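You operate a simulated robot arm through the tools that you are given. There is no shell and no other tool. Be economical: measure what you need, move in short steps, check, and stop when the job is done.

The job below is to be done with a simulated robot arm. You get a single attempt, and the scene is never put back.

Task
Stand the mixed bottle beside the brown cap. It goes on the side that lies toward x +1.0, y +0.0 (a direction in the base frame), with about 3 cm between them.
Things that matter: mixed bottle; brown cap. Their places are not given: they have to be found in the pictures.

The check looks at the end state, three seconds after you hand in, the way a careful person would. Anything else that was tipped, shoved, dropped, spilled or broken makes it a failure. Lids that push on must go on centred and level and be pressed home; caps that screw on are set level and turned clockwise until they are tight.

Robot
A 7-joint arm with a two-finger parallel gripper, fixed in place. Base frame: the origin is at the foot of the arm, x ahead of it, y to its left, z up; the work surface is at about z = 0. Lengths are in m, angles in degrees, forces in N, time in s.
With the tool pointing down near the work surface it reaches from about 0.22 to 0.58 m from the base axis. Its first joint turns from -66.0 to 66.0 degrees. Payload 2.5 kg.
The tool frame sits at the grasp point between the pads (the TCP): z along the fingers, y along the line on which they close. The tips reach 0.023 m beyond it. The gripper opens to 0.094 m. The fingers are 0.038 m wide and 0.01 m thick; the gripper's body (0.054 by 0.096 m) begins 0.039 m behind the TCP.
Orientation is told as [roll, pitch, yaw] about the base's x, y, z axes, in that order, counted from this pose: with the fingers straight down and closing along the base's y, the tool's x points along the base's -x, its y along +y and its z along -z.

Tools
- The arm moves only by the tool step_arm. Its argument "rows" is one flat list of numbers, 7 for each row, row after row: the shift along the base's x, y, z in m, then the turn, a rotation vector about the base's x, y, z in degrees, then the finger opening in m, from 0 to 0.094. In form: [tx, ty, tz, wx, wy, wz, hand, tx, ty, tz, wx, wy, wz, hand, ...]. A call has 1 to 10 rows; each row shifts and turns the commanded pose from where the row before left it. A row lasts 0.2 s, in which the tool goes at most 0.05 m and 8.6 degrees; a call with a longer step from one row to the next is refused whole, and so is a gripper value outside its range. A pose out of reach is approached as far as the arm can. The call stops where the force on the tool passes 40 N (or 10 N more than at its start, if that is more) or the arm is blocked; 0.2 s more then pass. The fingers move at their own pace (about 0.108 m/s each) and stop on an object; they squeeze with about 41 N. The grip force told is the motor's: it shows also when the fingers shut on nothing. Time passes only in rows, and 0.2 s behind the last, so rows that do not move let the fingers close. It gives the time, the measured TCP pose, the force on the tool (base axes), the opening and the grip force at its end, in the units of the frame above (readings bear some noise).
- Cameras (640 x 400 px; columns grow to the right, rows downward): "scene" is fixed at [0.1274, -0.4104, 0.5438]; the picture's right is [0.75, -0.66, 0.00], its down [-0.37, -0.42, -0.83] and it looks along [0.55, 0.62, -0.56] (base axes); focal length 358 px, centre (320, 200). "wrist" rides on the gripper at [-0.039, 0, -0.044] in the tool frame; the picture's right is [0.00, -1.00, 0.00], its down [0.97, 0.00, -0.24] and it looks along [0.24, 0.00, 0.97] (tool axes); focal length 218 px, centre (320, 200).
- grab_frame(camera): a new picture of that camera. It takes no simulated time.
- point_at(camera, pixels): for up to 12 pixels [column, row] of the newest picture of that camera ("zoom" is the newest enlarged one), the place [x, y, z] in the base frame of the surface seen there, good to about 0.003 m. It takes no simulated time.
- enlarge(camera, box): a new picture of the part [left, top, right, bottom] of that camera's present view, enlarged. It takes no simulated time.
- hand_in(): hands the job in; it is judged then, once.

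Go step by step. Measure first, check grasps and placings, and put right what went wrong. The budget is 60 turns and 20 pictures, counting those below and the enlarged ones. Unless the task says otherwise, let go and move clear before handing in, and close with one line.

The tools are called after "Request:" by a JSON object that holds its "fn" and its "kwargs". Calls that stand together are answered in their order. step_arm: Moves the arm, as the interface text tells. Its arguments: {"type":"object","properties":{"rows":{"type":"array","items":{"type":"number"}}},"required":["rows"]} The other tools are called the same way: grab_frame (camera) takes a picture; point_at (camera, pixels) gives the place of the surface under pixels of a picture; enlarge (camera, box) takes an enlarged picture of a part of a camera's view; hand_in () hands the job in.

At the start:

```text
t: 0.0
position: [0.3745, 0.0784, 0.2691]
tcp_rot: [0.0, 0.0, 0.0]
contact_force: [-0.7, -0.2, 0.3]
opening: 0.0938
gripper_force: 0.0
```

scene: 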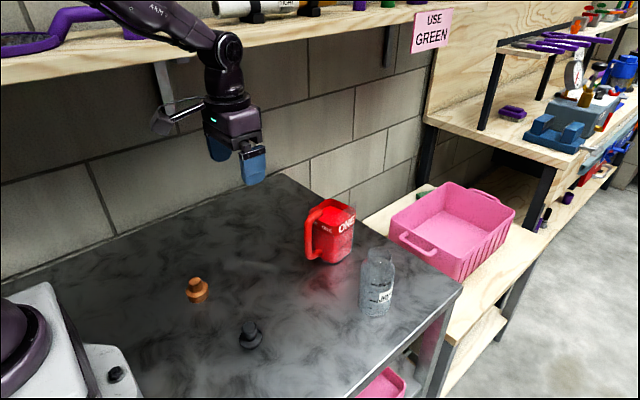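
wrist: 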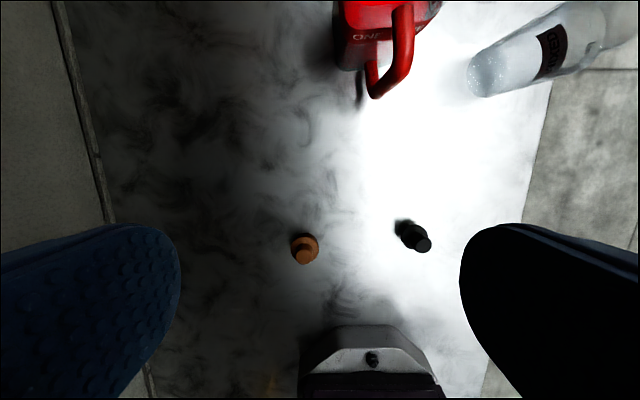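

The scene shows the clear bottle labelled "MIXED" near (377,285), the brown cap at (197,290), a black cap at (250,335) and a red jug at (330,232). I'll enlarge the bottle and measure these places.

Request:
{"fn": "enlarge", "kwargs": {"camera": "scene", "box": [300, 190, 460, 330]}}

Request:
{"fn": "point_at", "kwargs": {"camera": "scene", "pixels": [[378, 256], [376, 270], [374, 285], [374, 305], [364, 290], [388, 297], [197, 281], [197, 292], [188, 293], [207, 292], [250, 335], [330, 250]]}}

Request:
{"fn": "point_at", "kwargs": {"camera": "wrist", "pixels": [[304, 257], [306, 242], [292, 246], [318, 246], [422, 244], [490, 75], [550, 50], [380, 90], [600, 30], [345, 60], [370, 335]]}}

```text
2.86 times, centred on (380, 260) of scene
```

zoom: 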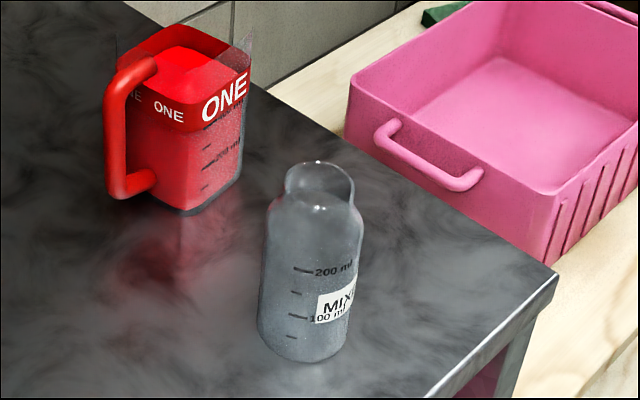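

```text
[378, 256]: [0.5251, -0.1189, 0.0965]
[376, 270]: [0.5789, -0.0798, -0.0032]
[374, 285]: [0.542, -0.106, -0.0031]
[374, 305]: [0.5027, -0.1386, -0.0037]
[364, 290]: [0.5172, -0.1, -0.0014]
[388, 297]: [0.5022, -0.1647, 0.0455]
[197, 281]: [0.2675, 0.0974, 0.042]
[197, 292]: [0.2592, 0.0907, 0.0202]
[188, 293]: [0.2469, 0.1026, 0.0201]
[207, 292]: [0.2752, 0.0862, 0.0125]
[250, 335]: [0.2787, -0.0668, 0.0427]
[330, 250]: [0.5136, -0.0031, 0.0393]
```

```text
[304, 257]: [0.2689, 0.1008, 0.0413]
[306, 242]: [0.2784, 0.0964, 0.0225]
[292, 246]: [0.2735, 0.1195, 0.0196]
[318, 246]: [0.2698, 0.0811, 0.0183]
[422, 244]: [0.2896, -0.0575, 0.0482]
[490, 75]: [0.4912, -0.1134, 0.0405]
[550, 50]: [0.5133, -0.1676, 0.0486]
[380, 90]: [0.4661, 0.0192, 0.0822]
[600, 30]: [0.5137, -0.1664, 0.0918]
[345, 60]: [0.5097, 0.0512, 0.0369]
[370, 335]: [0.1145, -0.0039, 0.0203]
```

The bottle base seems to be near (0.50, -0.14) and the cap near (0.268, 0.099). I'll move above the bottle to look straight down on it.

Request:
{"fn": "step_arm", "kwargs": {"rows": [0.02, -0.036, 0.003, 0, 0, 0, 0.094, 0.02, -0.036, 0.003, 0, 0, 0, 0.094, 0.02, -0.036, 0.003, 0, 0, 0, 0.094, 0.02, -0.036, 0.003, 0, 0, 0, 0.094, 0.02, -0.036, 0.003, 0, 0, 0, 0.094, 0.02, -0.036, 0.003, 0, 0, 0, 0.094, 0, 0, 0, 0, 0, 0, 0.094]}}

Request:
{"fn": "grab_frame", "kwargs": {"camera": "wrist"}}

```text
t: 1.6
position: [0.496, -0.1406, 0.2895]
tcp_rot: [-0.1, -0.1, 0.0]
contact_force: [-0.2, 0.3, 0.3]
opening: 0.0938
gripper_force: 0.1
```

```text
16 pictures are left
```

wrist: 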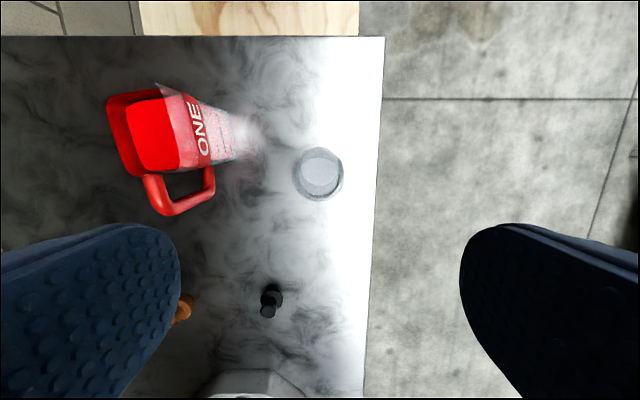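

The bottle now shows as a round form at (318,174), seen from above. I'll enlarge it and measure the rim and body.

Request:
{"fn": "enlarge", "kwargs": {"camera": "wrist", "box": [272, 140, 368, 200]}}

Request:
{"fn": "point_at", "kwargs": {"camera": "wrist", "pixels": [[319, 174], [301, 174], [338, 174], [319, 151], [319, 197], [297, 174], [341, 180], [310, 160], [319, 192], [334, 184]]}}

Request:
{"fn": "point_at", "kwargs": {"camera": "zoom", "pixels": [[320, 200], [200, 200], [440, 200], [320, 80], [320, 330], [180, 230], [460, 230]]}}

```text
6.67 times, centred on (320, 170) of wrist
```

zoom: 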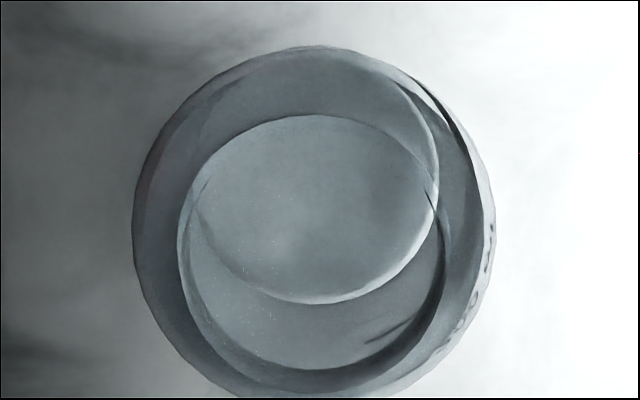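

```text
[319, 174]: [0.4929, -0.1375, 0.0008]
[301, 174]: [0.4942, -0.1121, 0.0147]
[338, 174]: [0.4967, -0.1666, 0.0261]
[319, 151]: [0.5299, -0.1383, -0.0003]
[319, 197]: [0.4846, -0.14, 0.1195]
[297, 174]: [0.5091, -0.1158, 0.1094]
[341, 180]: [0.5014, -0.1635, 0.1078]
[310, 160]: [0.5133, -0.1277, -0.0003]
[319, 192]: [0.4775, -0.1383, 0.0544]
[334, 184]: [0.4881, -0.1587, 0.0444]
```

```text
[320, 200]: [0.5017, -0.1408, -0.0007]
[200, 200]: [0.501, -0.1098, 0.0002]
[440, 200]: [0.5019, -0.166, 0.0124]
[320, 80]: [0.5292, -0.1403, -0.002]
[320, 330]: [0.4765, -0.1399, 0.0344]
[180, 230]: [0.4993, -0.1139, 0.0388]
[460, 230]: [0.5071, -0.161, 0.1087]
```

The bottle is an open cylinder centred at about (0.501, -0.139). It is about 0.056 m wide with the shoulder at z≈0.108 and the rim at z≈0.12, so I'll come straight down to TCP z≈0.097 with the hand open.

Request:
{"fn": "step_arm", "kwargs": {"rows": [0.005, 0.0015, -0.02, 0, 0, 0, 0.094, 0, 0, -0.03, 0, 0, 0, 0.094, 0, 0, -0.03, 0, 0, 0, 0.094, 0, 0, -0.03, 0, 0, 0, 0.094, 0, 0, -0.03, 0, 0, 0, 0.094, 0, 0, -0.02, 0, 0, 0, 0.094, 0, 0, -0.016, 0, 0, 0, 0.094, 0, 0, -0.014, 0, 0, 0, 0.094, 0, 0, 0, 0, 0, 0, 0.094]}}

Request:
{"fn": "enlarge", "kwargs": {"camera": "scene", "box": [280, 160, 480, 330]}}

```text
t: 3.6
position: [0.5, -0.1365, 0.1]
tcp_rot: [0.0, 0.0, 0.0]
contact_force: [-0.2, 0.2, 0.2]
opening: 0.0941
gripper_force: 0.1
```

```text
2.35 times, centred on (380, 245) of scene
```

zoom: 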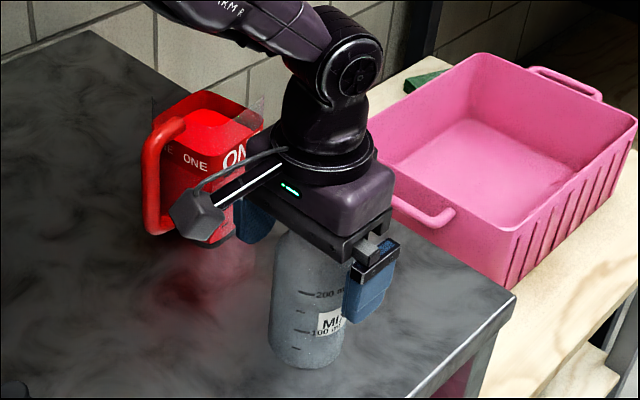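

The fingers straddle the bottle and nothing touches. I'll shift 2 mm to centre it and close.

Request:
{"fn": "step_arm", "kwargs": {"rows": [0, -0.002, 0, 0, 0, 0, 0.094, 0, 0, 0, 0, 0, 0, 0.05, 0, 0, 0, 0, 0, 0, 0.04, 0, 0, 0, 0, 0, 0, 0.04, 0, 0, 0, 0, 0, 0, 0.04]}}

```text
t: 4.8
position: [0.5007, -0.1379, 0.1011]
tcp_rot: [-0.1, 0.0, -0.1]
contact_force: [-0.3, 0.4, 1.3]
opening: 0.0581
gripper_force: 40.7
```

The fingers hold the bottle at 0.058 m. I'll lift it straight up.

Request:
{"fn": "step_arm", "kwargs": {"rows": [0, 0, 0.01, 0, 0, 0, 0.04, 0, 0, 0.02, 0, 0, 0, 0.04, 0, 0, 0.03, 0, 0, 0, 0.04, 0, 0, 0.04, 0, 0, 0, 0.04, 0, 0, 0.04, 0, 0, 0, 0.04, 0, 0, 0.02, 0, 0, 0, 0.04, 0, 0, 0, 0, 0, 0, 0.04]}}

Request:
{"fn": "grab_frame", "kwargs": {"camera": "scene"}}

```text
t: 6.4
position: [0.4995, -0.1404, 0.2558]
tcp_rot: [0.0, 0.0, 0.0]
contact_force: [-1.0, -0.2, -1.1]
opening: 0.058
gripper_force: 40.6
```

```text
13 pictures are left
```

scene: 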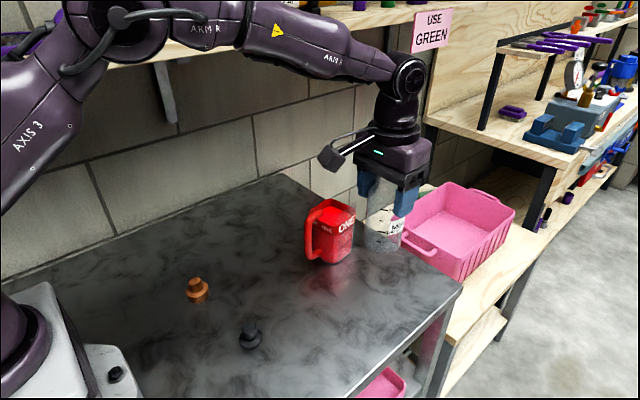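

The bottle is lifted and level. Before moving I'll measure the brown cap more closely.

Request:
{"fn": "enlarge", "kwargs": {"camera": "scene", "box": [173, 270, 221, 306]}}

```text
11.11 times, centred on (197, 288) of scene
```

zoom: 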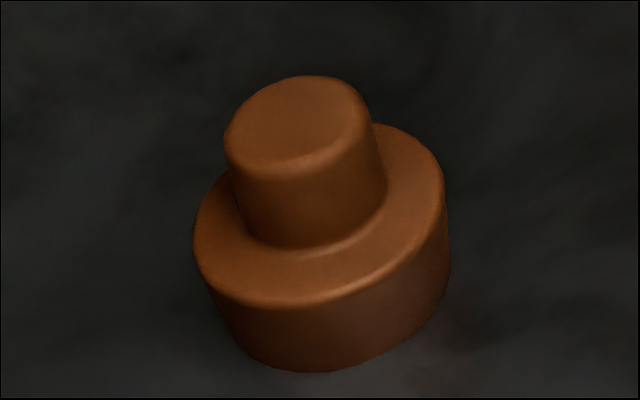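

Request:
{"fn": "point_at", "kwargs": {"camera": "zoom", "pixels": [[295, 120], [240, 120], [355, 110], [210, 240], [430, 170], [300, 285], [400, 140], [220, 310], [445, 260], [300, 360], [370, 345]]}}

```text
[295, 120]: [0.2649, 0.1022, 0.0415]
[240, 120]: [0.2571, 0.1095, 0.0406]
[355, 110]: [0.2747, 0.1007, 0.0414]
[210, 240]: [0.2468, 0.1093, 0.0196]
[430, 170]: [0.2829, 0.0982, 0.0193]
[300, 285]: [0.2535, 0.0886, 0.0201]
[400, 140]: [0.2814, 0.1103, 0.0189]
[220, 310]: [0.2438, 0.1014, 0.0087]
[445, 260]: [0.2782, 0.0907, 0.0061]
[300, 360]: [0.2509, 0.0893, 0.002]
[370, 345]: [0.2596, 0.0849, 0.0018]
```

The cap is centred at about (0.265, 0.102) with a radius of about 0.02, so the bottle centre should go to about (0.344, 0.101). I'll carry it there at height.

Request:
{"fn": "step_arm", "kwargs": {"rows": [-0.0195, 0.03, 0, 0, 0, 0, 0.04, -0.0195, 0.03, 0, 0, 0, 0, 0.04, -0.0195, 0.03, 0, 0, 0, 0, 0.04, -0.0195, 0.03, 0, 0, 0, 0, 0.04, -0.0195, 0.03, 0, 0, 0, 0, 0.04, -0.0195, 0.03, 0, 0, 0, 0, 0.04, -0.0195, 0.03, 0, 0, 0, 0, 0.04, -0.0195, 0.03, 0, 0, 0, 0, 0.04, 0, 0, 0, 0, 0, 0, 0.04, 0, 0, 0, 0, 0, 0, 0.04]}}

Request:
{"fn": "grab_frame", "kwargs": {"camera": "scene"}}

```text
t: 8.6
position: [0.3426, 0.1008, 0.2591]
tcp_rot: [0.1, 0.0, 0.0]
contact_force: [-0.1, 0.3, -0.2]
opening: 0.0581
gripper_force: 41.0
```

```text
11 pictures are left
```

scene: 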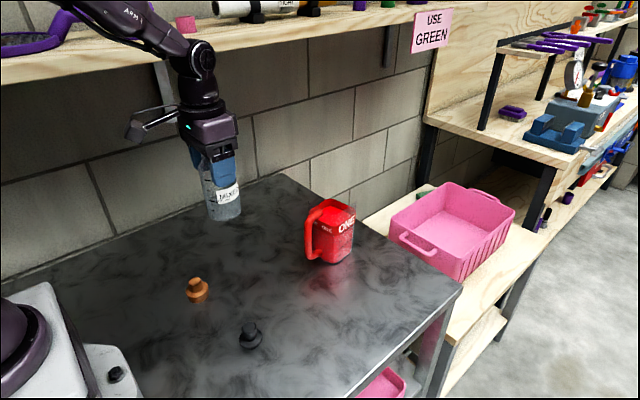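

The bottle hangs level over the target, well clear of the cap. I'll lower it, slowing near the table.

Request:
{"fn": "step_arm", "kwargs": {"rows": [0.001, 0, -0.03, 0, 0, 0, 0.04, 0, 0, -0.03, 0, 0, 0, 0.04, 0, 0, -0.03, 0, 0, 0, 0.04, 0, 0, -0.03, 0, 0, 0, 0.04, 0, 0, -0.02, 0, 0, 0, 0.04, 0, 0, -0.01, 0, 0, 0, 0.04, 0, 0, -0.005, 0, 0, 0, 0.04, 0, 0, 0, 0, 0, 0, 0.04]}}

Request:
{"fn": "enlarge", "kwargs": {"camera": "scene", "box": [160, 160, 320, 310]}}

```text
t: 10.4
position: [0.3464, 0.1018, 0.1025]
tcp_rot: [-0.1, 0.0, 0.1]
contact_force: [-0.3, 0.9, -0.2]
opening: 0.0578
gripper_force: 41.1
```

```text
2.67 times, centred on (240, 235) of scene
```

zoom: 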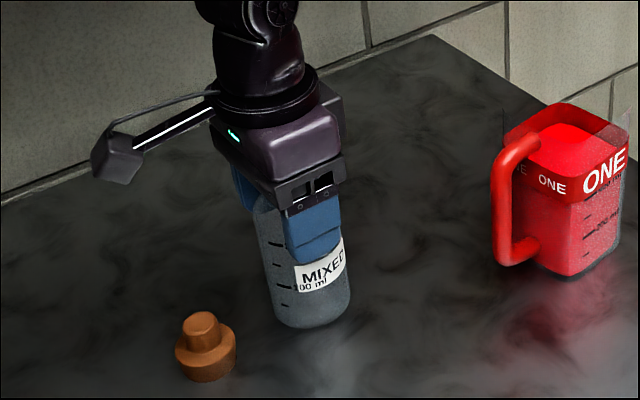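

The bottle is near the table, 3 cm or so from the cap. I'll lower it in 1 mm steps and watch the force.

Request:
{"fn": "step_arm", "kwargs": {"rows": [-0.001, 0, -0.001, 0, 0, 0, 0.04, 0, 0, 0, 0, 0, 0, 0.04]}}

Request:
{"fn": "step_arm", "kwargs": {"rows": [0, 0, -0.001, 0, 0, 0, 0.04, 0, 0, 0, 0, 0, 0, 0.04]}}

Request:
{"fn": "step_arm", "kwargs": {"rows": [0, 0, -0.001, 0, 0, 0, 0.04, 0, 0, 0, 0, 0, 0, 0.04]}}

```text
t: 11.0
position: [0.3444, 0.1015, 0.1035]
tcp_rot: [0.1, 0.1, 0.1]
contact_force: [-0.2, -0.6, -1.1]
opening: 0.0579
gripper_force: 41.2
```

```text
t: 11.6
position: [0.3442, 0.1017, 0.102]
tcp_rot: [0.0, 0.0, 0.1]
contact_force: [0.5, -0.4, -0.9]
opening: 0.0581
gripper_force: 40.5
```

```text
t: 12.2
position: [0.3451, 0.102, 0.0998]
tcp_rot: [0.0, 0.0, 0.1]
contact_force: [-1.1, -0.2, 0.1]
opening: 0.058
gripper_force: 40.9
```

The force shows hardly any contact yet, so I'll go on down.

Request:
{"fn": "step_arm", "kwargs": {"rows": [0, 0, -0.001, 0, 0, 0, 0.04, 0, 0, 0, 0, 0, 0, 0.04]}}

Request:
{"fn": "step_arm", "kwargs": {"rows": [0, 0, 0, 0, 0, 0, 0.04]}}

```text
t: 12.8
position: [0.3445, 0.1025, 0.0995]
tcp_rot: [0.0, 0.0, 0.1]
contact_force: [-1.2, 0.0, 5.9]
opening: 0.0581
gripper_force: 41.3
```

```text
t: 13.2
position: [0.3439, 0.1021, 0.0998]
tcp_rot: [0.0, 0.0, 0.0]
contact_force: [-1.7, -0.8, 7.1]
opening: 0.0579
gripper_force: 41.3
```

The upward force of about 6 N shows the bottle is on the table. I'll open the hand and rise straight up.

Request:
{"fn": "step_arm", "kwargs": {"rows": [0, 0, 0, 0, 0, 0, 0.066, 0, 0, 0, 0, 0, 0, 0.08, 0, 0, 0, 0, 0, 0, 0.094, 0, 0, 0, 0, 0, 0, 0.094, 0, 0, 0.02, 0, 0, 0, 0.094, 0, 0, 0.03, 0, 0, 0, 0.094, 0, 0, 0.04, 0, 0, 0, 0.094, 0, 0, 0.04, 0, 0, 0, 0.094, 0, 0, 0.04, 0, 0, 0, 0.094, 0, 0, 0, 0, 0, 0, 0.094]}}

Request:
{"fn": "grab_frame", "kwargs": {"camera": "scene"}}

Request:
{"fn": "grab_frame", "kwargs": {"camera": "wrist"}}

```text
t: 15.4
position: [0.3437, 0.0999, 0.2694]
tcp_rot: [0.0, 0.1, 0.1]
contact_force: [-0.5, 0.5, 0.3]
opening: 0.0943
gripper_force: 0.1
```

```text
9 pictures are left
```

scene: 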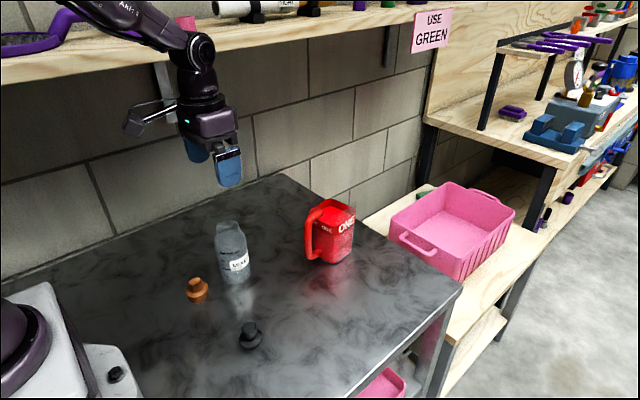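

```text
8 pictures are left
```

wrist: 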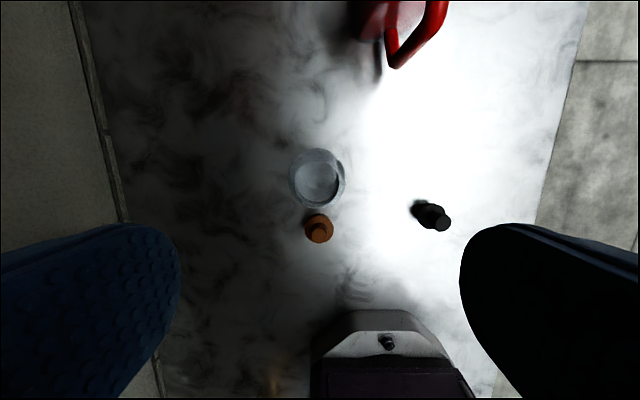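

The bottle stands upright at wrist (317,178) with the cap at (319,228). I'll check the gap.

Request:
{"fn": "enlarge", "kwargs": {"camera": "wrist", "box": [270, 140, 366, 250]}}

Request:
{"fn": "point_at", "kwargs": {"camera": "wrist", "pixels": [[319, 233], [306, 225], [333, 225], [319, 217], [317, 178], [317, 165], [317, 195], [292, 180], [342, 180]]}}

```text
3.64 times, centred on (318, 195) of wrist
```

zoom: 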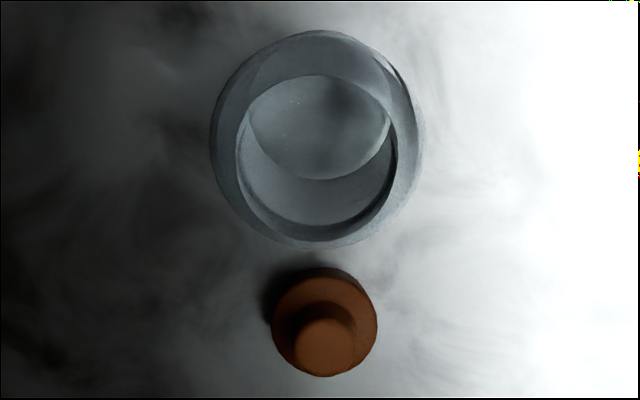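

```text
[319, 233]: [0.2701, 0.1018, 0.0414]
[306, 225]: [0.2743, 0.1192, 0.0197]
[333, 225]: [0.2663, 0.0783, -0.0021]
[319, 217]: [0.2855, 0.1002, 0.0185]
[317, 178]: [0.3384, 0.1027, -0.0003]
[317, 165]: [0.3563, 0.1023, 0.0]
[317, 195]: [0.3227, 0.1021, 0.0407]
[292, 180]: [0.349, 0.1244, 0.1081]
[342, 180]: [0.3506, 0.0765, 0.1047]
```

Bottle stands upright with its near side at x≈0.314 and the cap's edge at x≈0.286. The gap is about 3 cm, both are at y≈0.101, nothing else has moved and the hand is clear, so I'm handing in.

Request:
{"fn": "hand_in", "kwargs": {}}

```text
The job is handed in.
```

The mixed bottle stands upright on the +x side of the brown cap with a gap of about 3 cm, and the job is handed in.
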